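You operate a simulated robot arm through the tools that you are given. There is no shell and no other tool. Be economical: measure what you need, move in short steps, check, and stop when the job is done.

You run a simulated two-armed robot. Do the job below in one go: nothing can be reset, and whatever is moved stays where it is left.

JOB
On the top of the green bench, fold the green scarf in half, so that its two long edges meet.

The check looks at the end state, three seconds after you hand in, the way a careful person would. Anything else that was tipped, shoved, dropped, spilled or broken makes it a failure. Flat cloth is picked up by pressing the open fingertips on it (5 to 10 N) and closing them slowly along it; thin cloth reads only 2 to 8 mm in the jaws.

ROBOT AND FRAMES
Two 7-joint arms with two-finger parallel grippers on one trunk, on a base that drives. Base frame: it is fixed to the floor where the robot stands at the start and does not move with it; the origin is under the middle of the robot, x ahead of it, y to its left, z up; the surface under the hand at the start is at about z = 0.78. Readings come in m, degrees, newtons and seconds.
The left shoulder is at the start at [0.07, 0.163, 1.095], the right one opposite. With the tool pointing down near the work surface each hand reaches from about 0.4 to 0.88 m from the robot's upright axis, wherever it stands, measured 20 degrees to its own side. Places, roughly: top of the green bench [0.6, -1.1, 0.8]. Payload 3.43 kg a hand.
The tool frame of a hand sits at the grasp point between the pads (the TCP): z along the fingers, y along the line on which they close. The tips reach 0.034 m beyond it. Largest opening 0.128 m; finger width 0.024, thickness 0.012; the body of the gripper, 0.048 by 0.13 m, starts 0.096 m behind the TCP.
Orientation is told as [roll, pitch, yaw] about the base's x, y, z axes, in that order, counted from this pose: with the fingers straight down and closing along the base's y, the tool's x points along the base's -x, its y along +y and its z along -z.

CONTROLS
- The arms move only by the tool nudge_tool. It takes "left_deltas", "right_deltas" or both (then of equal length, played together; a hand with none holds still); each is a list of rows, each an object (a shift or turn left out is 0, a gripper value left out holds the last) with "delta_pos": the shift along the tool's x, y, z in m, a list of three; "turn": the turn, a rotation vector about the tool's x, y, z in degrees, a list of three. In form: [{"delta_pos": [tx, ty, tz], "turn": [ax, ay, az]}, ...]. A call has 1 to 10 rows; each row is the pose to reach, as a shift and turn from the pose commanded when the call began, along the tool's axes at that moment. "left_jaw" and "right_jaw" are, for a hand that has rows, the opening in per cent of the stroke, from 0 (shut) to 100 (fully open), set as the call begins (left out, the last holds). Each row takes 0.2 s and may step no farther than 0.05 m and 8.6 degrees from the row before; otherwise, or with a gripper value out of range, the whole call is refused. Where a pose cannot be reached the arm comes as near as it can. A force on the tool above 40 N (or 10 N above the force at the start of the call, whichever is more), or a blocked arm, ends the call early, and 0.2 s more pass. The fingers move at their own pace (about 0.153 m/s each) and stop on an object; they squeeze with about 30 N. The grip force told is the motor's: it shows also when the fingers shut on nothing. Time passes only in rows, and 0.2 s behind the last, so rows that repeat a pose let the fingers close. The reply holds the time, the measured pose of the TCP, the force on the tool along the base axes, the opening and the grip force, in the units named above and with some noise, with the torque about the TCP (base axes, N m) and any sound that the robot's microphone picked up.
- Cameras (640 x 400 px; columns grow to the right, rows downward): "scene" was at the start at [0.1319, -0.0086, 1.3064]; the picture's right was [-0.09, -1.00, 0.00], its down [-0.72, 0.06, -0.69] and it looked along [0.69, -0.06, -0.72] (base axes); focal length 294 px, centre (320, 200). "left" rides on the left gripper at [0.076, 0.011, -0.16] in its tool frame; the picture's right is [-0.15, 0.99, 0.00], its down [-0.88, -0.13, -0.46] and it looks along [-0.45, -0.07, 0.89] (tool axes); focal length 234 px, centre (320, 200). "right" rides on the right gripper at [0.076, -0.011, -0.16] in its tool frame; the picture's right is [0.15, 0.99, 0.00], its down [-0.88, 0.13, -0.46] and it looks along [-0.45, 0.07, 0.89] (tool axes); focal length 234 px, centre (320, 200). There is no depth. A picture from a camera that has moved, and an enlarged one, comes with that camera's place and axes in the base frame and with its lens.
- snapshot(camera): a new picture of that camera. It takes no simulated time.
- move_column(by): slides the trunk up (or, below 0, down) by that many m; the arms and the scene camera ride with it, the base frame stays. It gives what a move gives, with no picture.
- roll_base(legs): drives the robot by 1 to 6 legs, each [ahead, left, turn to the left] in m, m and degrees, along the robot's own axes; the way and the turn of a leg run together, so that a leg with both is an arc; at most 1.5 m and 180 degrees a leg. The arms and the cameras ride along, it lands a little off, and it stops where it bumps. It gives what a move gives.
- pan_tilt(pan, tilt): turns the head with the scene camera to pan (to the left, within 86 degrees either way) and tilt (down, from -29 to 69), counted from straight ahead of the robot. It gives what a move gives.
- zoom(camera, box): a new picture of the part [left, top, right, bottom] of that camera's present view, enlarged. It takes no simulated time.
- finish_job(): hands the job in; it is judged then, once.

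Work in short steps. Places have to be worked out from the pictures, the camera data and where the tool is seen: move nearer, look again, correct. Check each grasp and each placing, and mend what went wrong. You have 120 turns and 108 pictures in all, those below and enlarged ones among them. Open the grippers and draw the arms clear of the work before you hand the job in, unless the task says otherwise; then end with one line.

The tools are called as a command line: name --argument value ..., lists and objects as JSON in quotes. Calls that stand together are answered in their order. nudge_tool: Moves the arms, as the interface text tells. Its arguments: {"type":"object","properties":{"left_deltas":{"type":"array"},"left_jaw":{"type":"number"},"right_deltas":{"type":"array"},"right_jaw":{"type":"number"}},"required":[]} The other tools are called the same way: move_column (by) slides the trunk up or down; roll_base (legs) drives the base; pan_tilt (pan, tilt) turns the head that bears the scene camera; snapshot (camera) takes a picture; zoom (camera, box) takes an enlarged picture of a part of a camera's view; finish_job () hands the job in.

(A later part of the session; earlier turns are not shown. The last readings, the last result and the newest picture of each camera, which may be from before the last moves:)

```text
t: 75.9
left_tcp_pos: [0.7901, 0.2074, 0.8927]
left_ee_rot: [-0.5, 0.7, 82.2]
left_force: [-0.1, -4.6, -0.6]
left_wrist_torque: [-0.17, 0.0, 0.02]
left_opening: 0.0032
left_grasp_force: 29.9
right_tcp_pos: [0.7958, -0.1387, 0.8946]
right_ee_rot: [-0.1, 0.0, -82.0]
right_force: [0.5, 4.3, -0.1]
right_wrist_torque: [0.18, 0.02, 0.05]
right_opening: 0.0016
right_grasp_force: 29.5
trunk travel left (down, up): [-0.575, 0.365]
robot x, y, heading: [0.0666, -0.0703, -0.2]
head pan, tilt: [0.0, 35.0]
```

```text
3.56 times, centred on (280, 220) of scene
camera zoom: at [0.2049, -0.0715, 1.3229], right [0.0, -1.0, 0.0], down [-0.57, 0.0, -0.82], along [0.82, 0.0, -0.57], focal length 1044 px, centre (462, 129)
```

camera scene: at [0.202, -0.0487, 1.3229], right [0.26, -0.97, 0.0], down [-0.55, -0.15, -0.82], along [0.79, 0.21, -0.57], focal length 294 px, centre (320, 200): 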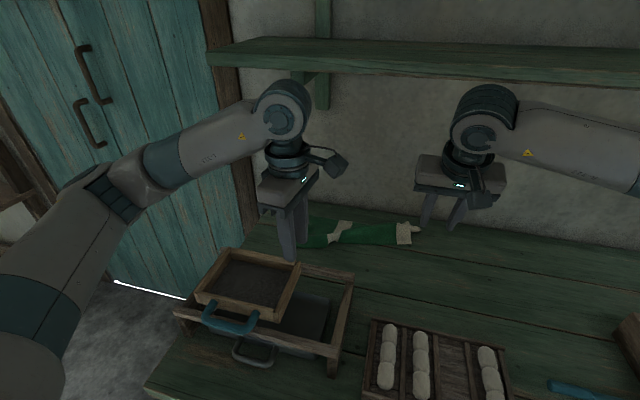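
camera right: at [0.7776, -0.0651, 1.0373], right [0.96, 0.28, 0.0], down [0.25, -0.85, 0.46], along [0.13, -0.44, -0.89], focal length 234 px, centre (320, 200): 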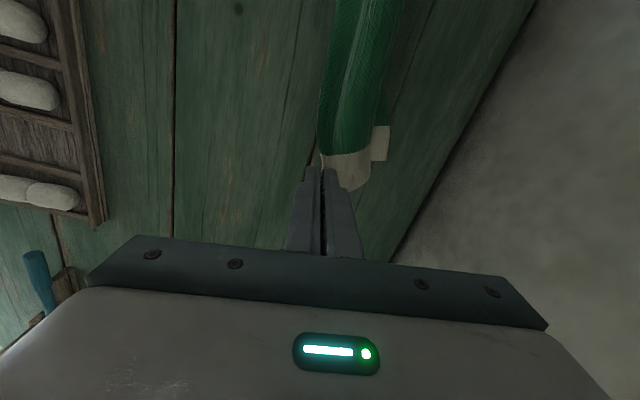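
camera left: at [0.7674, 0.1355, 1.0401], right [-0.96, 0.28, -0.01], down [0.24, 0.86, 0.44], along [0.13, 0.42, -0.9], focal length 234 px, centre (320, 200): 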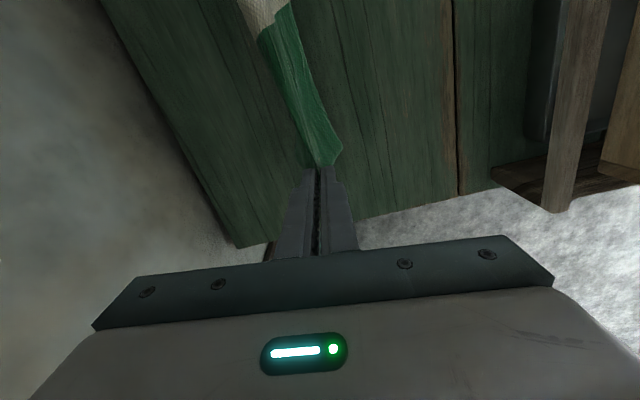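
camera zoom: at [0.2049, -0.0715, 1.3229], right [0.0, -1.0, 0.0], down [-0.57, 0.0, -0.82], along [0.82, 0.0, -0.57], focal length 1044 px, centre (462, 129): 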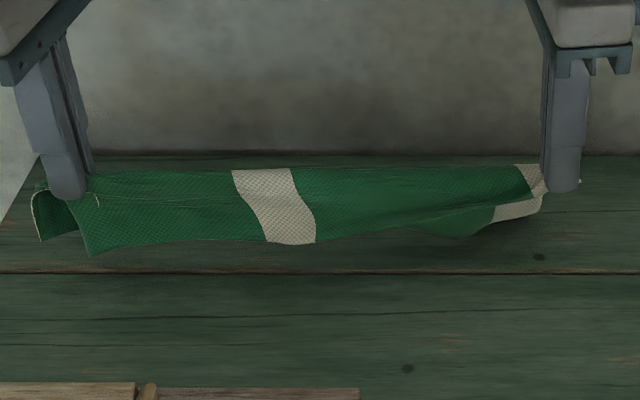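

It hangs as two layers now. I lay it down: move both hands toward the robot while lowering so the hems trail to the far side.

nudge_tool --left_deltas '[{"delta_pos": [0.0027, 0.0198, 0.012]}, {"delta_pos": [0.0047, 0.0347, 0.025]}, {"delta_pos": [0.0067, 0.0496, 0.04]}, {"delta_pos": [0.0083, 0.0614, 0.055]}, {"delta_pos": [0.0094, 0.0694, 0.065]}, {"delta_pos": [0.0094, 0.0694, 0.065]}]' --right_deltas '[{"delta_pos": [0.0028, -0.0198, 0.014]}, {"delta_pos": [0.0049, -0.0347, 0.027]}, {"delta_pos": [0.007, -0.0495, 0.042]}, {"delta_pos": [0.0086, -0.0614, 0.057]}, {"delta_pos": [0.0097, -0.0693, 0.067]}, {"delta_pos": [0.0097, -0.0693, 0.067]}]'

zoom --camera "scene" --box '[180, 160, 420, 310]'

snapshot --camera "right"

```text
t: 77.3
left_tcp_pos: [0.7194, 0.2077, 0.8256]
left_ee_rot: [-0.5, 0.8, 82.4]
left_force: [1.0, -5.3, 0.5]
left_wrist_torque: [-0.18, 0.0, 0.02]
left_opening: 0.0032
left_grasp_force: 30.1
right_tcp_pos: [0.7284, -0.1393, 0.8276]
right_ee_rot: [0.0, 0.0, -82.0]
right_force: [-0.5, 5.7, 0.3]
right_wrist_torque: [0.26, 0.02, 0.06]
right_opening: 0.0019
right_grasp_force: 29.8
trunk travel left (down, up): [-0.575, 0.365]
robot x, y, heading: [0.0655, -0.0676, 0.1]
head pan, tilt: [0.0, 35.0]
```

```text
2.67 times, centred on (300, 235) of scene
camera zoom: at [0.205, -0.0714, 1.3229], right [0.0, -1.0, 0.0], down [-0.57, 0.0, -0.82], along [0.82, 0.0, -0.57], focal length 783 px, centre (373, 107)
```

zoom: 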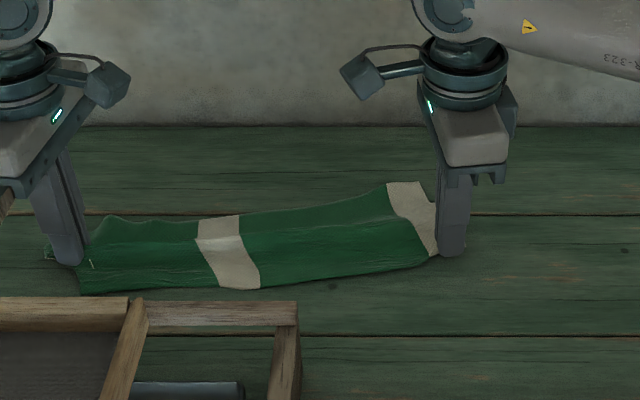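

```text
22 pictures are left
camera right: at [0.7079, -0.0666, 0.9863], right [0.96, 0.28, 0.0], down [0.25, -0.85, 0.46], along [0.13, -0.44, -0.89], focal length 234 px, centre (320, 200)
```

right: 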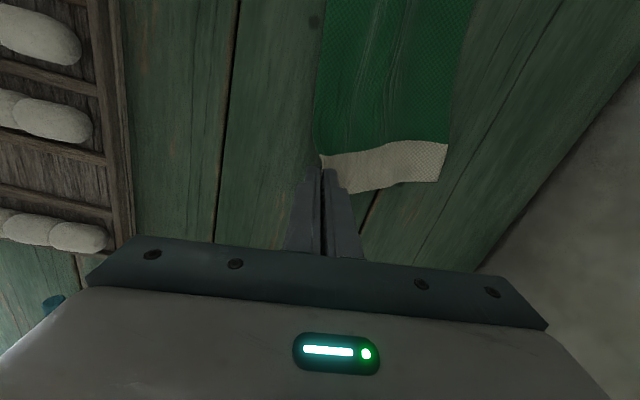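

At the right the top layer is about 0.11 m wide, so the pinch there was off the midline; the left pinch is good. I ease tension, lower and release the right hand, and look again to re-pinch at the true middle.

nudge_tool --right_deltas '[{"delta_pos": [0.0059, 0.0008, 0.004]}, {"delta_pos": [0.0059, 0.0008, 0.007]}, {"delta_pos": [0.0059, 0.0008, 0.007]}]'

nudge_tool --right_deltas '[{"delta_pos": [0, 0, 0]}, {"delta_pos": [0, 0, 0]}, {"delta_pos": [0, 0, -0.03]}, {"delta_pos": [0, 0.03, -0.05]}, {"delta_pos": [0, 0.037, -0.05]}, {"delta_pos": [0, 0.037, -0.05]}]' --right_jaw 38

snapshot --camera "right"

```text
t: 78.1
left_tcp_pos: [0.7193, 0.2097, 0.8259]
left_ee_rot: [-0.4, 0.9, 82.4]
left_force: [-0.2, -4.2, 0.4]
left_wrist_torque: [-0.11, -0.02, 0.04]
left_opening: 0.0034
left_grasp_force: 29.9
right_tcp_pos: [0.7284, -0.1328, 0.821]
right_ee_rot: [-0.1, 0.0, -81.9]
right_force: [0.0, 3.8, 2.5]
right_wrist_torque: [0.11, 0.03, 0.04]
right_opening: 0.0018
right_grasp_force: 30.3
trunk travel left (down, up): [-0.575, 0.365]
robot x, y, heading: [0.0634, -0.0704, -0.1]
head pan, tilt: [0.0, 35.0]
```

```text
t: 79.5
left_tcp_pos: [0.7182, 0.2099, 0.8247]
left_ee_rot: [-0.4, 0.9, 82.3]
left_force: [0.8, 0.1, 0.2]
left_wrist_torque: [0.0, -0.04, 0.0]
left_opening: 0.0031
left_grasp_force: 30.1
right_tcp_pos: [0.7634, -0.1282, 0.867]
right_ee_rot: [-0.1, 0.0, -82.0]
right_force: [-0.9, -0.7, 0.7]
right_wrist_torque: [-0.01, -0.01, 0.02]
right_opening: 0.0489
right_grasp_force: 0.0
trunk travel left (down, up): [-0.575, 0.365]
robot x, y, heading: [0.0664, -0.0706, -0.3]
head pan, tilt: [0.0, 35.0]
```

```text
21 pictures are left
camera right: at [0.7429, -0.0547, 1.0264], right [0.96, 0.28, 0.0], down [0.25, -0.85, 0.46], along [0.13, -0.44, -0.89], focal length 234 px, centre (320, 200)
```

right: 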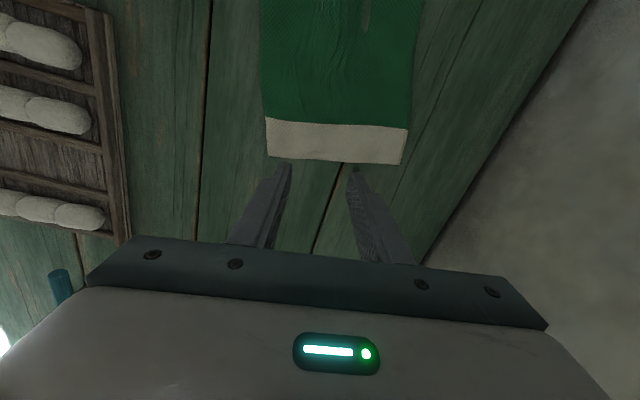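

Excellent: the right end is now lying completely flat (corners (0.710,−0.142) and (0.852,−0.108), full 0.146 m width). I centre the right hand on its midline at (0.777, −0.108) and press down.

nudge_tool --right_deltas '[{"delta_pos": [0.0186, 0.0164, 0.01]}, {"delta_pos": [0.0186, 0.0164, 0.035]}, {"delta_pos": [0.0186, 0.0164, 0.0495]}, {"delta_pos": [0.0186, 0.0164, 0.0515]}, {"delta_pos": [0.0186, 0.0164, 0.0515]}]'

```text
t: 80.7
left_tcp_pos: [0.7199, 0.2082, 0.8255]
left_ee_rot: [-0.4, 0.8, 82.3]
left_force: [0.8, -0.3, 0.4]
left_wrist_torque: [0.01, 0.01, 0.03]
left_opening: 0.0034
left_grasp_force: 30.4
right_tcp_pos: [0.7797, -0.1066, 0.8184]
right_ee_rot: [-0.1, 0.0, -82.0]
right_force: [-0.9, -0.2, -0.2]
right_wrist_torque: [0.01, 0.03, 0.0]
right_opening: 0.0485
right_grasp_force: 0.1
trunk travel left (down, up): [-0.575, 0.365]
robot x, y, heading: [0.0657, -0.0712, -0.0]
head pan, tilt: [0.0, 35.0]
```

nudge_tool --right_deltas '[{"delta_pos": [0, 0, 0.002]}, {"delta_pos": [0, 0, 0.0033]}, {"delta_pos": [0, 0, 0.0033]}]'

```text
t: 81.5
left_tcp_pos: [0.7191, 0.2081, 0.8263]
left_ee_rot: [-0.5, 0.8, 82.2]
left_force: [0.1, -0.2, -0.7]
left_wrist_torque: [0.05, 0.01, 0.02]
left_opening: 0.0031
left_grasp_force: 30.0
right_tcp_pos: [0.7786, -0.1066, 0.8167]
right_ee_rot: [0.1, 0.0, -82.0]
right_force: [0.4, -0.3, 1.4]
right_wrist_torque: [-0.03, 0.0, 0.02]
right_opening: 0.0488
right_grasp_force: 0.0
trunk travel left (down, up): [-0.575, 0.365]
robot x, y, heading: [0.0608, -0.0696, 0.1]
head pan, tilt: [0.0, 35.0]
```

Light contact (1.4 N); I press another 1.5 mm and close stepwise.

nudge_tool --right_deltas '[{"delta_pos": [0, 0, 0.0015]}, {"delta_pos": [0, 0, 0.0015]}]'

nudge_tool --right_deltas '[{"delta_pos": [0, 0, 0.0003]}, {"delta_pos": [0, 0, 0.0003]}]' --right_jaw 30

nudge_tool --right_deltas '[{"delta_pos": [0, 0, 0]}, {"delta_pos": [0, 0, 0]}]' --right_jaw 22

nudge_tool --right_deltas '[{"delta_pos": [0, 0, 0]}, {"delta_pos": [0, 0, 0]}]' --right_jaw 15

zoom --camera "right" --box '[200, 60, 460, 240]'

```text
t: 82.1
left_tcp_pos: [0.7188, 0.2089, 0.8264]
left_ee_rot: [-0.3, 0.8, 82.4]
left_force: [-0.4, 0.2, 0.0]
left_wrist_torque: [0.01, 0.01, 0.03]
left_opening: 0.0031
left_grasp_force: 29.8
right_tcp_pos: [0.7783, -0.1073, 0.8149]
right_ee_rot: [0.0, 0.0, -82.0]
right_force: [-0.4, -1.4, 7.0]
right_wrist_torque: [-0.06, 0.0, 0.01]
right_opening: 0.0487
right_grasp_force: 0.1
trunk travel left (down, up): [-0.575, 0.365]
robot x, y, heading: [0.0637, -0.0723, 0.4]
head pan, tilt: [0.0, 35.0]
```

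```text
t: 82.7
left_tcp_pos: [0.7195, 0.2093, 0.8268]
left_ee_rot: [-0.5, 0.8, 82.2]
left_force: [-0.3, 0.2, 0.9]
left_wrist_torque: [-0.03, -0.02, -0.01]
left_opening: 0.0028
left_grasp_force: 29.7
right_tcp_pos: [0.7795, -0.1057, 0.8158]
right_ee_rot: [0.1, 0.1, -82.1]
right_force: [1.9, -1.0, 11.7]
right_wrist_torque: [-0.11, -0.03, 0.0]
right_opening: 0.0377
right_grasp_force: 0.0
trunk travel left (down, up): [-0.575, 0.365]
robot x, y, heading: [0.0668, -0.0715, 0.4]
head pan, tilt: [0.0, 35.0]
```

```text
t: 83.3
left_tcp_pos: [0.7191, 0.2093, 0.8275]
left_ee_rot: [-0.4, 0.8, 82.3]
left_force: [-0.2, 0.5, 0.1]
left_wrist_torque: [0.04, 0.0, 0.01]
left_opening: 0.0033
left_grasp_force: 29.9
right_tcp_pos: [0.7774, -0.1048, 0.8141]
right_ee_rot: [0.1, 0.0, -82.1]
right_force: [0.9, -0.4, 14.9]
right_wrist_torque: [-0.06, -0.02, -0.03]
right_opening: 0.0267
right_grasp_force: 0.1
trunk travel left (down, up): [-0.575, 0.365]
robot x, y, heading: [0.0687, -0.0691, 0.2]
head pan, tilt: [0.0, 35.0]
```

```text
t: 83.9
left_tcp_pos: [0.7183, 0.2089, 0.8262]
left_ee_rot: [-0.5, 0.8, 82.4]
left_force: [-0.9, 0.0, 0.3]
left_wrist_torque: [-0.02, 0.01, 0.0]
left_opening: 0.0035
left_grasp_force: 29.3
right_tcp_pos: [0.7775, -0.1053, 0.8157]
right_ee_rot: [0.0, 0.0, -82.0]
right_force: [0.5, 0.9, 16.2]
right_wrist_torque: [-0.07, 0.01, 0.03]
right_opening: 0.0175
right_grasp_force: 0.1
trunk travel left (down, up): [-0.575, 0.365]
robot x, y, heading: [0.0689, -0.0718, 0.2]
head pan, tilt: [0.0, 35.0]
```

```text
2.22 times, centred on (330, 150) of right
camera zoom: at [0.7566, -0.0323, 0.9744], right [0.96, 0.28, 0.0], down [0.25, -0.85, 0.46], along [0.13, -0.44, -0.89], focal length 520 px, centre (298, 311)
```

zoom: 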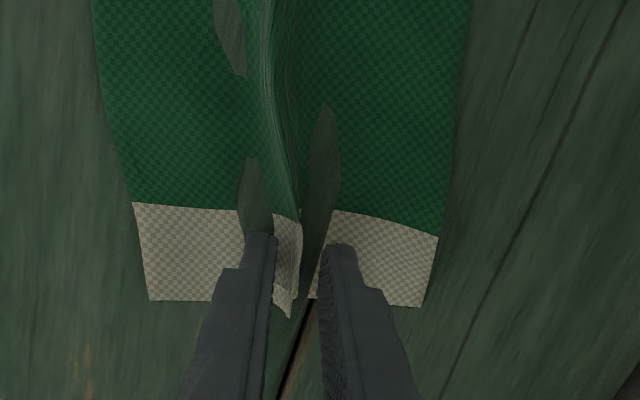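

A beautiful symmetric ruck. I close on it.

nudge_tool --right_deltas '[{"delta_pos": [0, 0, -0.0004]}, {"delta_pos": [0, 0, -0.0004]}]' --right_jaw 9

nudge_tool --right_deltas '[{"delta_pos": [0, 0, 0]}, {"delta_pos": [0, 0, 0]}]' --right_jaw 4

nudge_tool --right_deltas '[{"delta_pos": [0, 0, 0]}, {"delta_pos": [0, 0, 0]}]' --right_jaw 0

```text
t: 84.5
left_tcp_pos: [0.7189, 0.2087, 0.8266]
left_ee_rot: [-0.6, 0.8, 82.4]
left_force: [-0.2, -0.3, -0.6]
left_wrist_torque: [0.0, -0.04, -0.02]
left_opening: 0.0031
left_grasp_force: 30.3
right_tcp_pos: [0.7784, -0.1051, 0.8159]
right_ee_rot: [0.1, -0.1, -82.0]
right_force: [0.2, 0.3, 15.5]
right_wrist_torque: [-0.02, -0.07, 0.0]
right_opening: 0.0099
right_grasp_force: 0.1
trunk travel left (down, up): [-0.575, 0.365]
robot x, y, heading: [0.0612, -0.0739, -0.0]
head pan, tilt: [0.0, 35.0]
```

```text
t: 85.1
left_tcp_pos: [0.7178, 0.2094, 0.8275]
left_ee_rot: [-0.5, 0.8, 82.3]
left_force: [0.1, -0.4, 0.3]
left_wrist_torque: [-0.03, -0.02, -0.01]
left_opening: 0.0033
left_grasp_force: 29.5
right_tcp_pos: [0.7776, -0.1063, 0.8156]
right_ee_rot: [0.0, 0.0, -81.9]
right_force: [-2.0, 0.8, 14.8]
right_wrist_torque: [-0.06, 0.0, 0.01]
right_opening: 0.0052
right_grasp_force: 0.4
trunk travel left (down, up): [-0.575, 0.365]
robot x, y, heading: [0.0639, -0.0672, 0.1]
head pan, tilt: [0.0, 35.0]
```

```text
t: 85.7
left_tcp_pos: [0.7174, 0.2087, 0.8261]
left_ee_rot: [-0.6, 0.8, 82.3]
left_force: [-0.5, 0.2, 0.6]
left_wrist_torque: [0.02, 0.0, 0.01]
left_opening: 0.0033
left_grasp_force: 29.7
right_tcp_pos: [0.7769, -0.1051, 0.8162]
right_ee_rot: [0.0, 0.0, -82.0]
right_force: [-3.1, -0.4, 13.5]
right_wrist_torque: [-0.01, 0.06, 0.0]
right_opening: 0.0024
right_grasp_force: 30.0
trunk travel left (down, up): [-0.575, 0.365]
robot x, y, heading: [0.0656, -0.0683, 0.2]
head pan, tilt: [0.0, 35.0]
```

Gripped. I lift both ends together to the same height and line (x≈0.795), slightly spread, and check how it hangs.

nudge_tool --left_deltas '[{"delta_pos": [-0.001, -0.01, -0.03]}, {"delta_pos": [-0.004, -0.03, -0.05]}, {"delta_pos": [-0.007, -0.052, -0.062]}, {"delta_pos": [-0.01, -0.0743, -0.067]}, {"delta_pos": [-0.01, -0.0743, -0.067]}]' --right_deltas '[{"delta_pos": [-0.004, 0.004, -0.03]}, {"delta_pos": [-0.012, 0.008, -0.055]}, {"delta_pos": [-0.02, 0.012, -0.07]}, {"delta_pos": [-0.0285, 0.0162, -0.077]}, {"delta_pos": [-0.0285, 0.0162, -0.077]}]'

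zoom --camera "scene" --box '[190, 170, 370, 270]'

snapshot --camera "right"

```text
t: 86.9
left_tcp_pos: [0.7927, 0.2083, 0.8941]
left_ee_rot: [-0.4, 0.8, 82.3]
left_force: [-0.4, -10.9, -0.2]
left_wrist_torque: [-0.38, -0.02, 0.04]
left_opening: 0.0032
left_grasp_force: 30.2
right_tcp_pos: [0.7995, -0.1318, 0.892]
right_ee_rot: [0.0, 0.0, -81.8]
right_force: [-0.4, 10.6, 0.1]
right_wrist_torque: [0.34, 0.0, -0.02]
right_opening: 0.0027
right_grasp_force: 30.8
trunk travel left (down, up): [-0.575, 0.365]
robot x, y, heading: [0.0655, -0.0695, 0.2]
head pan, tilt: [0.0, 35.0]
```

```text
3.56 times, centred on (280, 220) of scene
camera zoom: at [0.2049, -0.071, 1.3229], right [0.0, -1.0, 0.0], down [-0.57, 0.0, -0.82], along [0.82, 0.0, -0.57], focal length 1044 px, centre (462, 129)
```

zoom: 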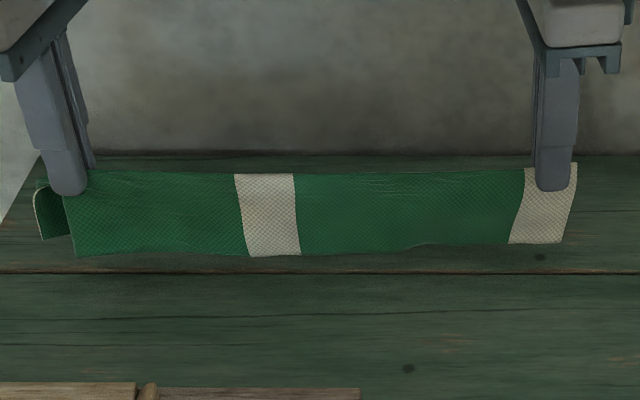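

```text
18 pictures are left
camera right: at [0.7787, -0.0587, 1.0512], right [0.96, 0.28, 0.0], down [0.25, -0.85, 0.45], along [0.13, -0.44, -0.89], focal length 234 px, centre (320, 200)
```

right: 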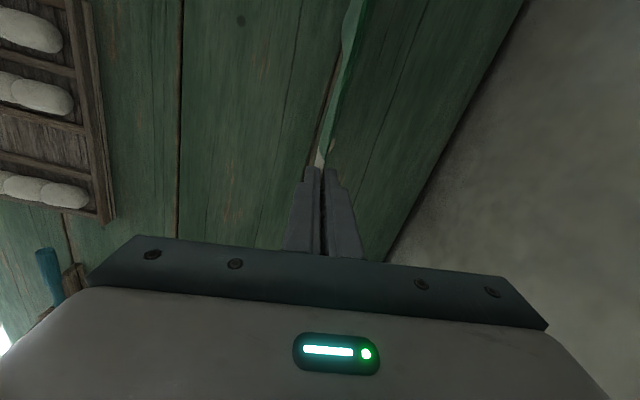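

The scarf hangs perfectly in half, hems about 27 mm above the bench. I lower until the hems touch, then drag toward the robot while lowering so both hems trail to the far side.

nudge_tool --left_deltas '[{"delta_pos": [0.0007, -0.0099, 0.015]}, {"delta_pos": [0.0, -0.0149, 0.03]}, {"delta_pos": [0.0013, -0.005, 0.034]}, {"delta_pos": [0.004, 0.0149, 0.038]}, {"delta_pos": [0.0067, 0.0347, 0.042]}, {"delta_pos": [0.0087, 0.0496, 0.05]}, {"delta_pos": [0.0087, 0.0496, 0.05]}]' --right_deltas '[{"delta_pos": [0.0006, 0.0099, 0.015]}, {"delta_pos": [-0.0001, 0.0149, 0.03]}, {"delta_pos": [0.0013, 0.005, 0.034]}, {"delta_pos": [0.0041, -0.0149, 0.038]}, {"delta_pos": [0.0069, -0.0347, 0.042]}, {"delta_pos": [0.009, -0.0495, 0.05]}, {"delta_pos": [0.009, -0.0495, 0.05]}]'

zoom --camera "scene" --box '[190, 170, 400, 290]'

snapshot --camera "right"

```text
t: 88.5
left_tcp_pos: [0.7431, 0.2063, 0.8427]
left_ee_rot: [-0.5, 0.8, 82.5]
left_force: [0.6, -7.1, -0.1]
left_wrist_torque: [-0.2, -0.03, 0.0]
left_opening: 0.0032
left_grasp_force: 30.1
right_tcp_pos: [0.7481, -0.131, 0.841]
right_ee_rot: [0.0, 0.0, -82.0]
right_force: [0.0, 6.1, -0.4]
right_wrist_torque: [0.23, -0.02, 0.0]
right_opening: 0.0027
right_grasp_force: 30.0
trunk travel left (down, up): [-0.575, 0.365]
robot x, y, heading: [0.0655, -0.0712, 0.0]
head pan, tilt: [0.0, 35.0]
```

```text
3.05 times, centred on (295, 230) of scene
camera zoom: at [0.2052, -0.0715, 1.3229], right [0.0, -1.0, 0.0], down [-0.57, 0.0, -0.82], along [0.82, 0.0, -0.57], focal length 895 px, centre (396, 109)
```

zoom: 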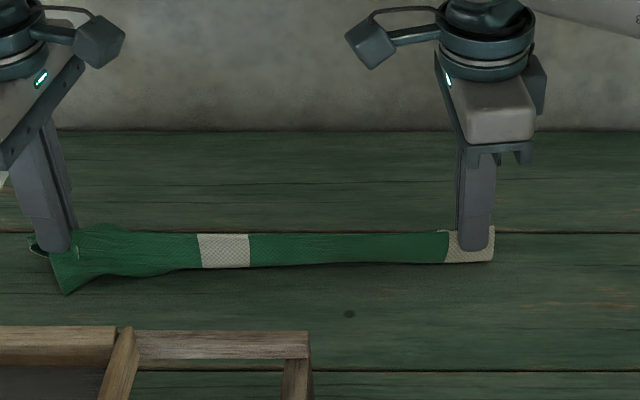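

```text
16 pictures are left
camera right: at [0.7265, -0.0576, 0.9997], right [0.96, 0.28, 0.0], down [0.25, -0.85, 0.46], along [0.13, -0.44, -0.89], focal length 234 px, centre (320, 200)
```

right: 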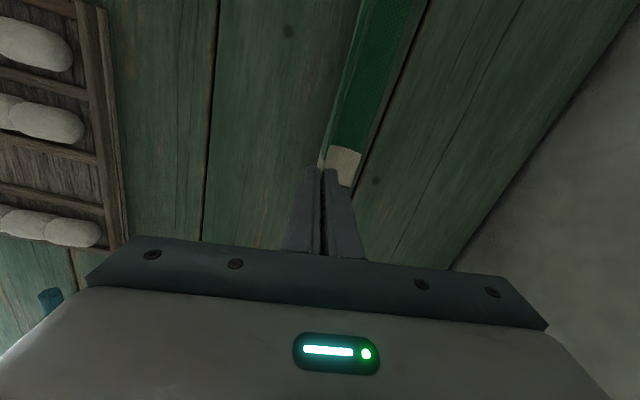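

The right and middle parts trail correctly; only the left front flap splayed to the near side. I raise the left end, move it back, let the flap hang, then drag it again more slowly.

nudge_tool --left_deltas '[{"delta_pos": [-0.001, -0.01, -0.03]}, {"delta_pos": [-0.002, -0.045, -0.045]}, {"delta_pos": [-0.002, -0.06, -0.045]}, {"delta_pos": [-0.002, -0.06, -0.045]}, {"delta_pos": [-0.002, -0.06, -0.03]}, {"delta_pos": [-0.002, -0.06, -0.022]}, {"delta_pos": [-0.002, -0.06, -0.022]}]'

zoom --camera "scene" --box '[190, 170, 400, 290]'

```text
t: 90.1
left_tcp_pos: [0.8038, 0.2007, 0.8644]
left_ee_rot: [-0.4, 0.8, 82.4]
left_force: [-1.5, -5.8, -0.1]
left_wrist_torque: [-0.18, 0.07, -0.02]
left_opening: 0.0033
left_grasp_force: 29.6
right_tcp_pos: [0.7485, -0.1312, 0.8407]
right_ee_rot: [-0.1, 0.0, -82.0]
right_force: [1.4, 7.0, 0.3]
right_wrist_torque: [0.24, -0.03, -0.01]
right_opening: 0.0024
right_grasp_force: 30.3
trunk travel left (down, up): [-0.575, 0.365]
robot x, y, heading: [0.066, -0.0715, 0.2]
head pan, tilt: [0.0, 35.0]
```

```text
3.05 times, centred on (295, 230) of scene
camera zoom: at [0.2052, -0.0715, 1.3229], right [0.0, -1.0, 0.0], down [-0.57, 0.0, -0.82], along [0.82, 0.0, -0.57], focal length 895 px, centre (396, 109)
```

zoom: 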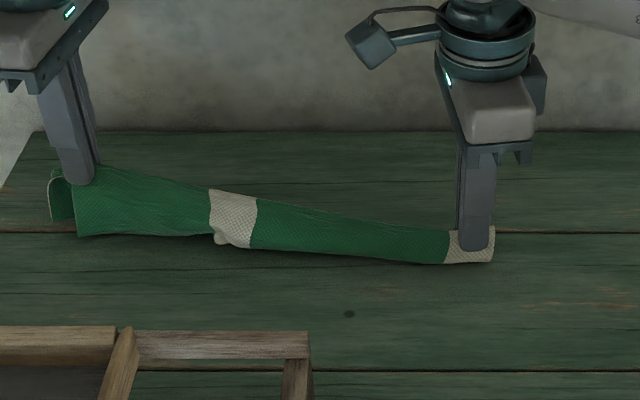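

The left end hangs properly again with its hem at bench level. I draw it toward the robot while slowly lowering.

nudge_tool --left_deltas '[{"delta_pos": [0.0016, 0.0119, 0.001]}, {"delta_pos": [0.0032, 0.0238, 0.004]}, {"delta_pos": [0.0048, 0.0357, 0.01]}, {"delta_pos": [0.0064, 0.0476, 0.018]}, {"delta_pos": [0.0078, 0.0575, 0.026]}, {"delta_pos": [0.0078, 0.0575, 0.026]}]'

zoom --camera "scene" --box '[190, 170, 400, 290]'

```text
t: 91.5
left_tcp_pos: [0.7453, 0.1997, 0.8408]
left_ee_rot: [-0.4, 0.8, 82.3]
left_force: [-0.1, -0.3, 0.6]
left_wrist_torque: [0.02, -0.01, 0.0]
left_opening: 0.003
left_grasp_force: 30.1
right_tcp_pos: [0.7473, -0.1313, 0.8403]
right_ee_rot: [-0.1, 0.0, -82.1]
right_force: [0.3, 0.1, -0.4]
right_wrist_torque: [0.0, -0.01, -0.01]
right_opening: 0.0024
right_grasp_force: 30.0
trunk travel left (down, up): [-0.575, 0.365]
robot x, y, heading: [0.0662, -0.0691, 0.2]
head pan, tilt: [0.0, 35.0]
```

```text
3.05 times, centred on (295, 230) of scene
camera zoom: at [0.2052, -0.0715, 1.3229], right [0.0, -1.0, 0.0], down [-0.57, 0.0, -0.82], along [0.82, 0.0, -0.57], focal length 895 px, centre (396, 109)
```

zoom: 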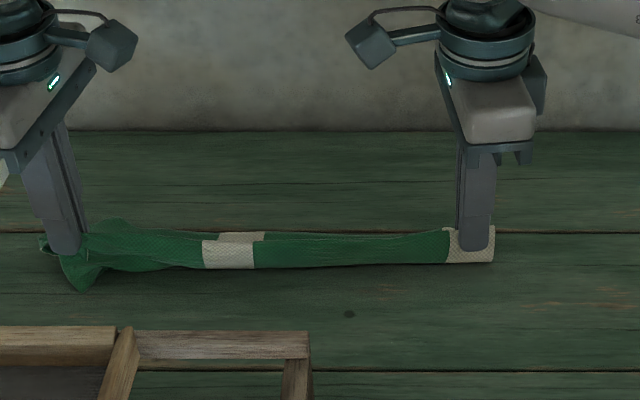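

Better—only the left corner still flares about 2 cm forward. I repeat for the left with a longer drag at hem-touching height.

nudge_tool --left_deltas '[{"delta_pos": [-0.003, -0.02, -0.035]}, {"delta_pos": [-0.007, -0.055, -0.045]}, {"delta_pos": [-0.0114, -0.0842, -0.045]}, {"delta_pos": [-0.0114, -0.0842, -0.045]}, {"delta_pos": [-0.0114, -0.0842, -0.025]}, {"delta_pos": [-0.009, -0.067, -0.0165]}, {"delta_pos": [-0.0067, -0.05, -0.0155]}, {"delta_pos": [-0.0043, -0.032, -0.014]}, {"delta_pos": [-0.0019, -0.014, -0.011]}, {"delta_pos": [0.0, 0.002, -0.006]}]'

zoom --camera "scene" --box '[190, 170, 400, 290]'

```text
t: 93.7
left_tcp_pos: [0.7419, 0.1991, 0.8448]
left_ee_rot: [-0.5, 0.8, 82.4]
left_force: [-0.2, -0.8, 0.0]
left_wrist_torque: [-0.03, -0.02, 0.05]
left_opening: 0.0031
left_grasp_force: 29.9
right_tcp_pos: [0.748, -0.1303, 0.8412]
right_ee_rot: [0.0, -0.2, -82.0]
right_force: [-0.6, 0.1, 0.6]
right_wrist_torque: [0.0, -0.02, 0.01]
right_opening: 0.0025
right_grasp_force: 29.9
trunk travel left (down, up): [-0.575, 0.365]
robot x, y, heading: [0.0677, -0.0712, 0.3]
head pan, tilt: [0.0, 35.0]
```

```text
3.05 times, centred on (295, 230) of scene
camera zoom: at [0.2048, -0.071, 1.3229], right [0.0, -1.0, 0.0], down [-0.57, 0.0, -0.82], along [0.82, 0.0, -0.57], focal length 895 px, centre (396, 109)
```

zoom: 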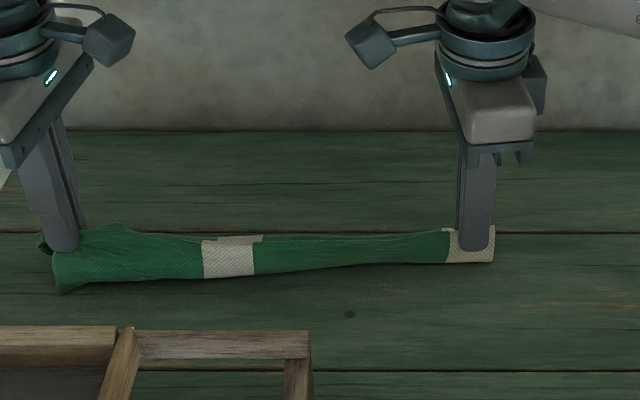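

The flap needs momentum. I lift it clear again, let it hang, and then sweep quickly toward the robot while dropping, so the flap trails behind.

nudge_tool --left_deltas '[{"delta_pos": [-0.003, -0.025, -0.035]}, {"delta_pos": [-0.008, -0.06, -0.04]}, {"delta_pos": [-0.0125, -0.0922, -0.04]}, {"delta_pos": [-0.0125, -0.0922, -0.04]}, {"delta_pos": [-0.0125, -0.0922, -0.04]}, {"delta_pos": [-0.006, -0.0446, -0.032]}, {"delta_pos": [0, -0.002, -0.012]}, {"delta_pos": [0.0016, 0.0119, 0.012]}, {"delta_pos": [0.0016, 0.0119, 0.012]}]'

zoom --camera "scene" --box '[190, 170, 400, 290]'

```text
t: 95.7
left_tcp_pos: [0.7312, 0.1974, 0.8329]
left_ee_rot: [-0.6, 0.8, 82.4]
left_force: [-1.1, 0.3, 0.1]
left_wrist_torque: [-0.03, -0.01, 0.07]
left_opening: 0.003
left_grasp_force: 30.5
right_tcp_pos: [0.7474, -0.1315, 0.84]
right_ee_rot: [0.0, 0.0, -82.0]
right_force: [-1.0, 0.0, -0.2]
right_wrist_torque: [0.0, -0.02, -0.01]
right_opening: 0.0027
right_grasp_force: 29.8
trunk travel left (down, up): [-0.575, 0.365]
robot x, y, heading: [0.0637, -0.0695, -0.0]
head pan, tilt: [0.0, 35.0]
```

```text
3.05 times, centred on (295, 230) of scene
camera zoom: at [0.2049, -0.0716, 1.3229], right [0.0, -1.0, 0.0], down [-0.57, 0.0, -0.82], along [0.82, 0.0, -0.57], focal length 895 px, centre (396, 109)
```

zoom: 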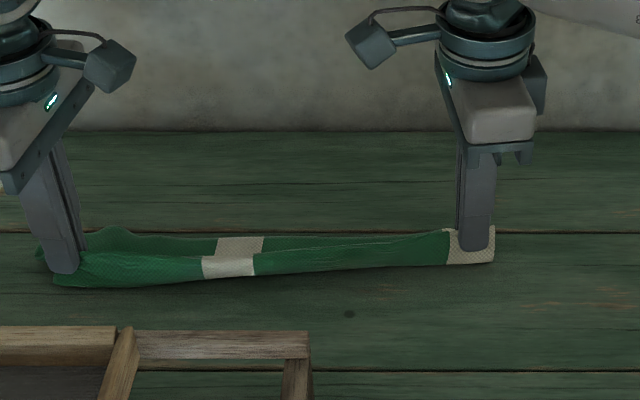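

The left front flap now seems tucked under. I lower both hands the rest of the way with a further small drag toward the robot.

nudge_tool --left_deltas '[{"delta_pos": [0.001, 0.006, 0.004]}, {"delta_pos": [0.0016, 0.012, 0.009]}, {"delta_pos": [0.0024, 0.018, 0.012]}, {"delta_pos": [0.0024, 0.018, 0.012]}]' --right_deltas '[{"delta_pos": [0.0014, -0.01, 0.006]}, {"delta_pos": [0.0028, -0.02, 0.012]}, {"delta_pos": [0.0042, -0.03, 0.018]}, {"delta_pos": [0.0042, -0.03, 0.018]}]'

zoom --camera "scene" --box '[190, 170, 400, 290]'

snapshot --camera "left"

```text
t: 96.7
left_tcp_pos: [0.7133, 0.1992, 0.8231]
left_ee_rot: [-0.5, 0.7, 82.3]
left_force: [0.0, -0.7, 0.6]
left_wrist_torque: [-0.04, 0.0, 0.0]
left_opening: 0.0032
left_grasp_force: 29.7
right_tcp_pos: [0.7186, -0.1309, 0.8236]
right_ee_rot: [0.0, 0.0, -82.0]
right_force: [0.1, 0.3, 1.0]
right_wrist_torque: [0.06, -0.02, -0.02]
right_opening: 0.0026
right_grasp_force: 29.4
trunk travel left (down, up): [-0.575, 0.365]
robot x, y, heading: [0.065, -0.073, 0.1]
head pan, tilt: [0.0, 35.0]
```

```text
3.05 times, centred on (295, 230) of scene
camera zoom: at [0.2051, -0.0713, 1.3229], right [0.0, -1.0, 0.0], down [-0.57, 0.0, -0.82], along [0.82, 0.0, -0.57], focal length 895 px, centre (396, 109)
```

zoom: 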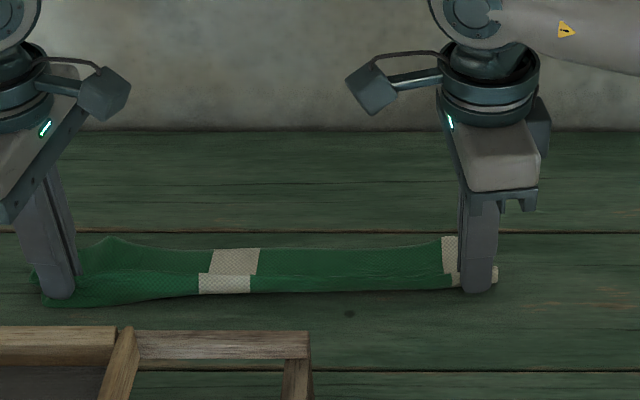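

```text
10 pictures are left
camera left: at [0.6914, 0.1284, 0.9812], right [-0.96, 0.28, -0.01], down [0.24, 0.86, 0.44], along [0.13, 0.42, -0.9], focal length 234 px, centre (320, 200)
```

left: 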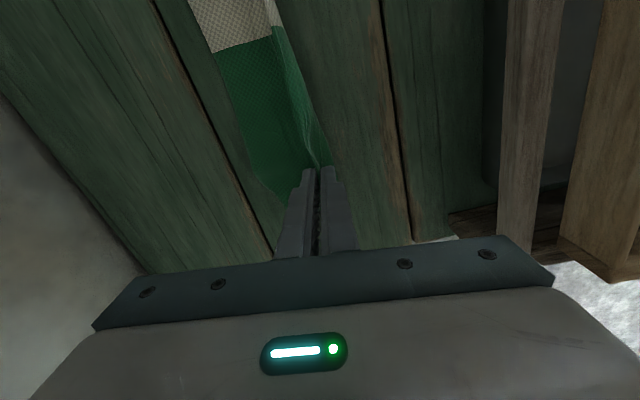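

The scarf now lies folded with the ridge at the near side and hems trailing at the far side. I lower 3 mm, open both grippers moderately and lift straight up.

nudge_tool --left_deltas '[{"delta_pos": [0, 0, 0.003]}, {"delta_pos": [0, 0, 0.003]}]' --right_deltas '[{"delta_pos": [0, 0, 0.003]}, {"delta_pos": [0, 0, 0.003]}]' --left_jaw 8 --right_jaw 8

nudge_tool --left_deltas '[{"delta_pos": [0, 0, 0]}, {"delta_pos": [0, 0, 0]}, {"delta_pos": [0, 0, -0.015]}, {"delta_pos": [0, 0, -0.04]}, {"delta_pos": [0, 0, -0.08]}, {"delta_pos": [0, 0, -0.08]}]' --right_deltas '[{"delta_pos": [0, 0, 0]}, {"delta_pos": [0, 0, 0]}, {"delta_pos": [0, 0, -0.015]}, {"delta_pos": [0, 0, -0.04]}, {"delta_pos": [0, 0, -0.08]}, {"delta_pos": [0, 0, -0.08]}]' --left_jaw 18 --right_jaw 18

zoom --camera "scene" --box '[190, 170, 400, 290]'

```text
t: 97.3
left_tcp_pos: [0.7138, 0.1991, 0.8194]
left_ee_rot: [-0.4, 0.8, 82.5]
left_force: [-0.2, 0.6, 2.0]
left_wrist_torque: [0.05, -0.02, -0.01]
left_opening: 0.0102
left_grasp_force: 0.1
right_tcp_pos: [0.7175, -0.1314, 0.8202]
right_ee_rot: [-0.1, 0.0, -82.0]
right_force: [-0.7, -0.6, 0.7]
right_wrist_torque: [0.0, 0.02, -0.01]
right_opening: 0.0102
right_grasp_force: 0.0
trunk travel left (down, up): [-0.575, 0.365]
robot x, y, heading: [0.063, -0.069, 0.1]
head pan, tilt: [0.0, 35.0]
```

```text
t: 98.7
left_tcp_pos: [0.7131, 0.2026, 0.897]
left_ee_rot: [-0.4, 0.8, 82.4]
left_force: [0.8, 0.2, -0.1]
left_wrist_torque: [0.01, -0.01, 0.01]
left_opening: 0.0229
left_grasp_force: 0.1
right_tcp_pos: [0.7191, -0.1319, 0.9019]
right_ee_rot: [-0.1, 0.0, -82.0]
right_force: [0.2, 0.2, -0.3]
right_wrist_torque: [0.01, 0.03, 0.0]
right_opening: 0.0228
right_grasp_force: 0.1
trunk travel left (down, up): [-0.575, 0.365]
robot x, y, heading: [0.0659, -0.0677, -0.1]
head pan, tilt: [0.0, 35.0]
```

```text
3.05 times, centred on (295, 230) of scene
camera zoom: at [0.206, -0.0712, 1.3227], right [0.0, -1.0, 0.0], down [-0.57, 0.0, -0.82], along [0.82, 0.0, -0.57], focal length 895 px, centre (396, 109)
```

zoom: 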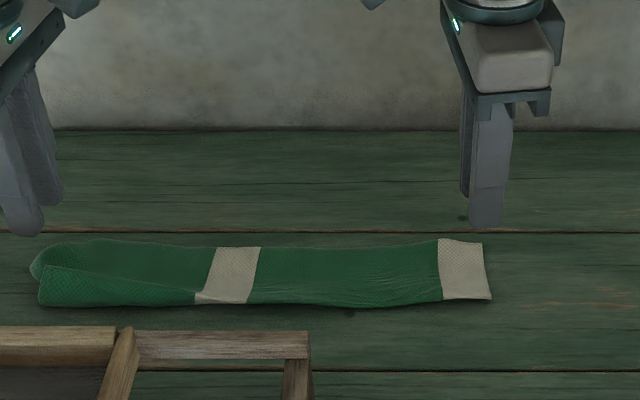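

The right and middle are very good. I check the left end, where a crease or flap shows, with the left wrist camera.

zoom --camera "left" --box '[160, 0, 440, 240]'

```text
1.67 times, centred on (300, 120) of left
camera zoom: at [0.6923, 0.1313, 1.0571], right [-0.96, 0.28, -0.01], down [0.24, 0.86, 0.44], along [0.13, 0.43, -0.9], focal length 390 px, centre (353, 333)
```

zoom: 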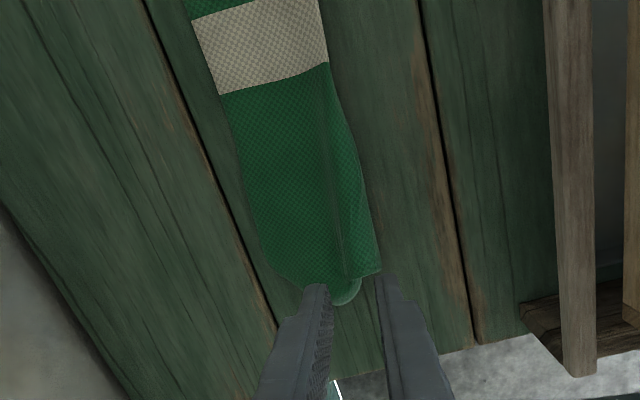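

Zooming the scene camera on the left end for detail.

zoom --camera "scene" --box '[192, 236, 282, 280]'

```text
7.11 times, centred on (237, 258) of scene
camera zoom: at [0.206, -0.0712, 1.3227], right [0.0, -1.0, 0.0], down [-0.57, 0.0, -0.82], along [0.82, 0.0, -0.57], focal length 2089 px, centre (910, -212)
```

zoom: 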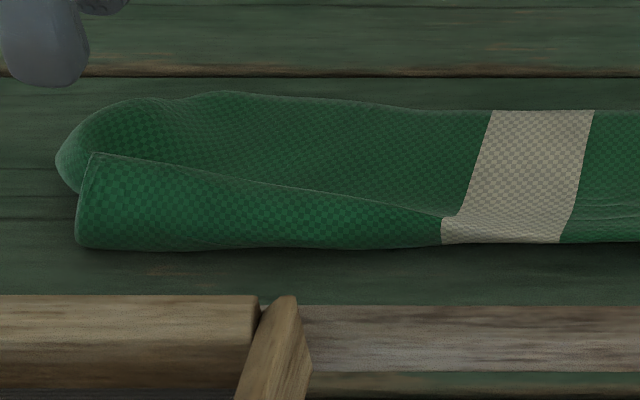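

The left ruck's ridge still stands about 20–25 mm behind the fold, so the lower layer isn't fully drawn out there. I straddle that ridge with the left jaws, pinch it lightly above the bench, and will draw it low toward the robot.

nudge_tool --left_deltas '[{"delta_pos": [0.0042, -0.0207, 0]}, {"delta_pos": [0.0042, -0.0207, 0]}, {"delta_pos": [0.0042, -0.0207, 0.04]}, {"delta_pos": [0.0042, -0.0207, 0.07]}, {"delta_pos": [0.0042, -0.0207, 0.079]}, {"delta_pos": [0.0042, -0.0207, 0.079]}]' --left_jaw 45

zoom --camera "left" --box '[200, 60, 440, 220]'

```text
t: 100.1
left_tcp_pos: [0.7323, 0.1928, 0.821]
left_ee_rot: [-0.4, 0.8, 82.2]
left_force: [-0.4, -0.3, 1.8]
left_wrist_torque: [0.01, -0.01, 0.03]
left_opening: 0.0577
left_grasp_force: 0.1
right_tcp_pos: [0.7197, -0.133, 0.901]
right_ee_rot: [0.0, 0.0, -82.0]
right_force: [0.2, 0.3, -0.1]
right_wrist_torque: [0.03, 0.04, 0.01]
right_opening: 0.0228
right_grasp_force: 0.0
trunk travel left (down, up): [-0.575, 0.365]
robot x, y, heading: [0.0644, -0.0676, 0.1]
head pan, tilt: [0.0, 35.0]
```

```text
2.50 times, centred on (320, 140) of left
camera zoom: at [0.7104, 0.1218, 0.9798], right [-0.96, 0.28, -0.01], down [0.24, 0.86, 0.44], along [0.13, 0.43, -0.9], focal length 585 px, centre (320, 350)
```

zoom: 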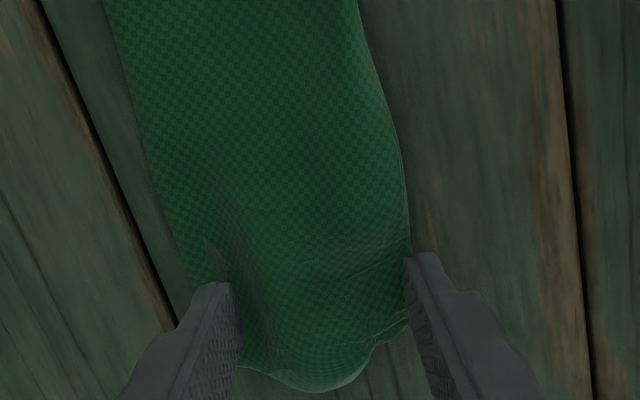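

The jaws straddle it exactly. Closing gently.

nudge_tool --left_deltas '[{"delta_pos": [0, 0, 0]}, {"delta_pos": [0, 0, 0]}]' --left_jaw 25

nudge_tool --left_deltas '[{"delta_pos": [0, 0, 0]}, {"delta_pos": [0, 0, 0]}]' --left_jaw 10

nudge_tool --left_deltas '[{"delta_pos": [0, 0, 0]}, {"delta_pos": [0, 0, 0]}, {"delta_pos": [0, 0, 0]}]' --left_jaw 0

zoom --camera "left" --box '[200, 60, 440, 220]'

```text
t: 100.7
left_tcp_pos: [0.732, 0.193, 0.8199]
left_ee_rot: [-0.4, 0.9, 82.4]
left_force: [0.9, 0.3, -1.2]
left_wrist_torque: [0.02, 0.02, -0.01]
left_opening: 0.0322
left_grasp_force: 0.0
right_tcp_pos: [0.718, -0.1326, 0.9017]
right_ee_rot: [-0.1, 0.0, -81.9]
right_force: [-0.5, -1.0, -0.8]
right_wrist_torque: [0.0, -0.04, -0.01]
right_opening: 0.023
right_grasp_force: 0.0
trunk travel left (down, up): [-0.575, 0.365]
robot x, y, heading: [0.0648, -0.0723, 0.0]
head pan, tilt: [0.0, 35.0]
```

```text
t: 101.3
left_tcp_pos: [0.7316, 0.1933, 0.8211]
left_ee_rot: [-0.4, 0.8, 82.3]
left_force: [-0.4, 0.8, 1.0]
left_wrist_torque: [0.03, 0.02, 0.03]
left_opening: 0.0099
left_grasp_force: 7.2
right_tcp_pos: [0.7188, -0.1317, 0.9022]
right_ee_rot: [-0.1, 0.1, -82.0]
right_force: [-0.3, 0.6, 0.9]
right_wrist_torque: [-0.06, 0.02, -0.02]
right_opening: 0.0231
right_grasp_force: 0.1
trunk travel left (down, up): [-0.575, 0.365]
robot x, y, heading: [0.0635, -0.0716, 0.2]
head pan, tilt: [0.0, 35.0]
```

```text
t: 102.1
left_tcp_pos: [0.7323, 0.194, 0.8209]
left_ee_rot: [-0.4, 0.8, 82.3]
left_force: [-0.1, 0.4, 3.2]
left_wrist_torque: [0.0, 0.0, -0.03]
left_opening: 0.0069
left_grasp_force: 30.3
right_tcp_pos: [0.7186, -0.1323, 0.9014]
right_ee_rot: [0.0, 0.0, -82.0]
right_force: [-0.2, 0.7, -0.8]
right_wrist_torque: [0.01, -0.04, 0.03]
right_opening: 0.0229
right_grasp_force: 0.2
trunk travel left (down, up): [-0.575, 0.365]
robot x, y, heading: [0.0634, -0.0711, 0.0]
head pan, tilt: [0.0, 35.0]
```

```text
2.50 times, centred on (320, 140) of left
camera zoom: at [0.7102, 0.1218, 0.9804], right [-0.96, 0.28, -0.01], down [0.24, 0.86, 0.44], along [0.13, 0.43, -0.9], focal length 585 px, centre (320, 350)
```

zoom: 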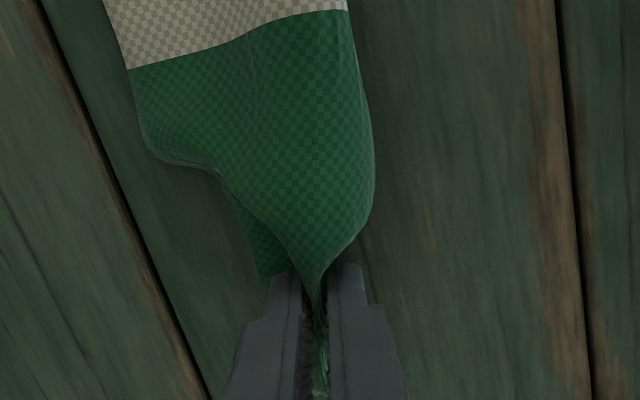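

It holds the bunch (7 mm). I draw it low, 32 mm toward the robot and a little outward, then release slowly and lift away.

nudge_tool --left_deltas '[{"delta_pos": [0, 0.004, -0.008]}, {"delta_pos": [0.0, 0.014, -0.01]}, {"delta_pos": [-0.002, 0.024, -0.008]}, {"delta_pos": [-0.004, 0.032, -0.003]}, {"delta_pos": [-0.004, 0.032, 0.001]}, {"delta_pos": [-0.004, 0.032, 0.001]}]'

nudge_tool --left_deltas '[{"delta_pos": [0, 0, 0]}, {"delta_pos": [0, 0, 0]}, {"delta_pos": [0, 0, -0.015]}, {"delta_pos": [0, 0, -0.045]}, {"delta_pos": [0, 0, -0.075]}, {"delta_pos": [0, 0, -0.075]}]' --left_jaw 16

zoom --camera "scene" --box '[190, 220, 366, 300]'

```text
t: 103.5
left_tcp_pos: [0.7032, 0.2025, 0.8223]
left_ee_rot: [-0.4, 0.7, 82.3]
left_force: [-0.3, -1.0, 6.3]
left_wrist_torque: [0.02, 0.03, 0.0]
left_opening: 0.0068
left_grasp_force: 30.3
right_tcp_pos: [0.7188, -0.1324, 0.9024]
right_ee_rot: [0.1, 0.0, -82.0]
right_force: [0.6, 0.3, -0.1]
right_wrist_torque: [0.01, 0.01, -0.01]
right_opening: 0.023
right_grasp_force: 0.0
trunk travel left (down, up): [-0.575, 0.365]
robot x, y, heading: [0.0686, -0.0684, 0.2]
head pan, tilt: [0.0, 35.0]
```

```text
t: 104.9
left_tcp_pos: [0.7017, 0.2017, 0.8941]
left_ee_rot: [-0.4, 0.8, 82.2]
left_force: [-0.1, 0.5, -1.4]
left_wrist_torque: [0.0, -0.02, 0.01]
left_opening: 0.0211
left_grasp_force: 0.2
right_tcp_pos: [0.7202, -0.1323, 0.9008]
right_ee_rot: [-0.1, 0.0, -82.1]
right_force: [0.4, 0.2, 0.0]
right_wrist_torque: [0.02, 0.02, -0.02]
right_opening: 0.0229
right_grasp_force: 0.1
trunk travel left (down, up): [-0.575, 0.365]
robot x, y, heading: [0.0655, -0.0734, 0.2]
head pan, tilt: [0.0, 35.0]
```

```text
3.64 times, centred on (278, 260) of scene
camera zoom: at [0.2053, -0.0712, 1.3228], right [0.0, -1.0, 0.0], down [-0.57, 0.0, -0.82], along [0.82, 0.0, -0.57], focal length 1068 px, centre (473, -18)
```

zoom: 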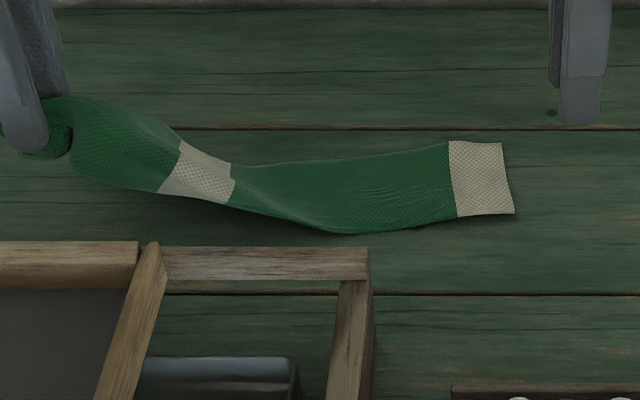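

The left end stayed caught between the fingers and is hanging. I close again to hold it securely, then check how it hangs.

nudge_tool --left_deltas '[{"delta_pos": [0, 0, 0]}, {"delta_pos": [0, 0, 0]}, {"delta_pos": [0, -0.03, 0]}, {"delta_pos": [0, -0.06, 0]}, {"delta_pos": [0, -0.09, 0]}, {"delta_pos": [0, -0.09, 0]}, {"delta_pos": [0, -0.09, 0]}]' --left_jaw 0

zoom --camera "scene" --box '[190, 180, 366, 280]'

```text
t: 106.5
left_tcp_pos: [0.7929, 0.1902, 0.8952]
left_ee_rot: [-0.4, 0.8, 82.3]
left_force: [-0.8, -0.3, 0.4]
left_wrist_torque: [0.05, -0.03, 0.0]
left_opening: 0.0064
left_grasp_force: 30.3
right_tcp_pos: [0.7188, -0.1326, 0.9022]
right_ee_rot: [-0.1, 0.0, -82.0]
right_force: [0.1, -0.3, -0.5]
right_wrist_torque: [-0.01, -0.01, 0.0]
right_opening: 0.0229
right_grasp_force: 0.1
trunk travel left (down, up): [-0.575, 0.365]
robot x, y, heading: [0.0652, -0.0685, 0.0]
head pan, tilt: [0.0, 35.0]
```

```text
3.64 times, centred on (278, 230) of scene
camera zoom: at [0.2053, -0.0718, 1.3228], right [0.0, -1.0, 0.0], down [-0.57, 0.0, -0.82], along [0.82, 0.0, -0.57], focal length 1068 px, centre (473, 91)
```

zoom: 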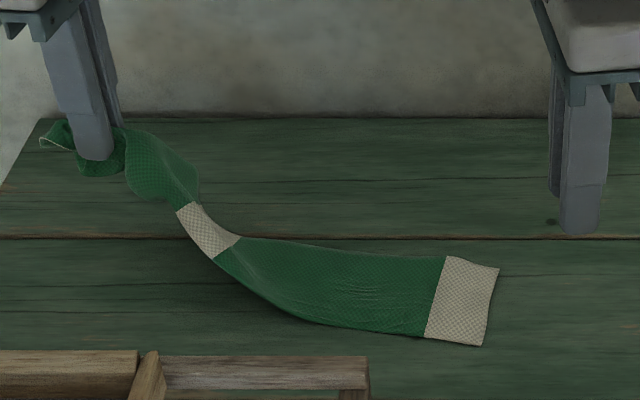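

The left end is bunched and the scarf has shifted about 5 cm left. With few pictures left I'll work from known geometry: first pinch the folded right end at about (0.728, −0.067) to anchor it and pull it back to the right.

nudge_tool --right_deltas '[{"delta_pos": [0.022, 0.007, 0.02]}, {"delta_pos": [0.044, 0.013, 0.04]}, {"delta_pos": [0.0637, 0.018, 0.06]}, {"delta_pos": [0.0637, 0.018, 0.08]}, {"delta_pos": [0.0637, 0.018, 0.0845]}, {"delta_pos": [0.0637, 0.018, 0.0845]}]' --right_jaw 38

```text
t: 107.9
left_tcp_pos: [0.7918, 0.1908, 0.8966]
left_ee_rot: [-0.5, 0.8, 82.5]
left_force: [0.0, -0.1, 0.3]
left_wrist_torque: [0.02, -0.01, -0.04]
left_opening: 0.0064
left_grasp_force: 29.9
right_tcp_pos: [0.7261, -0.0653, 0.8167]
right_ee_rot: [0.1, 0.0, -82.0]
right_force: [0.7, -0.1, 14.0]
right_wrist_torque: [0.05, 0.02, -0.01]
right_opening: 0.0486
right_grasp_force: 0.1
trunk travel left (down, up): [-0.575, 0.365]
robot x, y, heading: [0.0618, -0.0724, 0.0]
head pan, tilt: [0.0, 35.0]
```

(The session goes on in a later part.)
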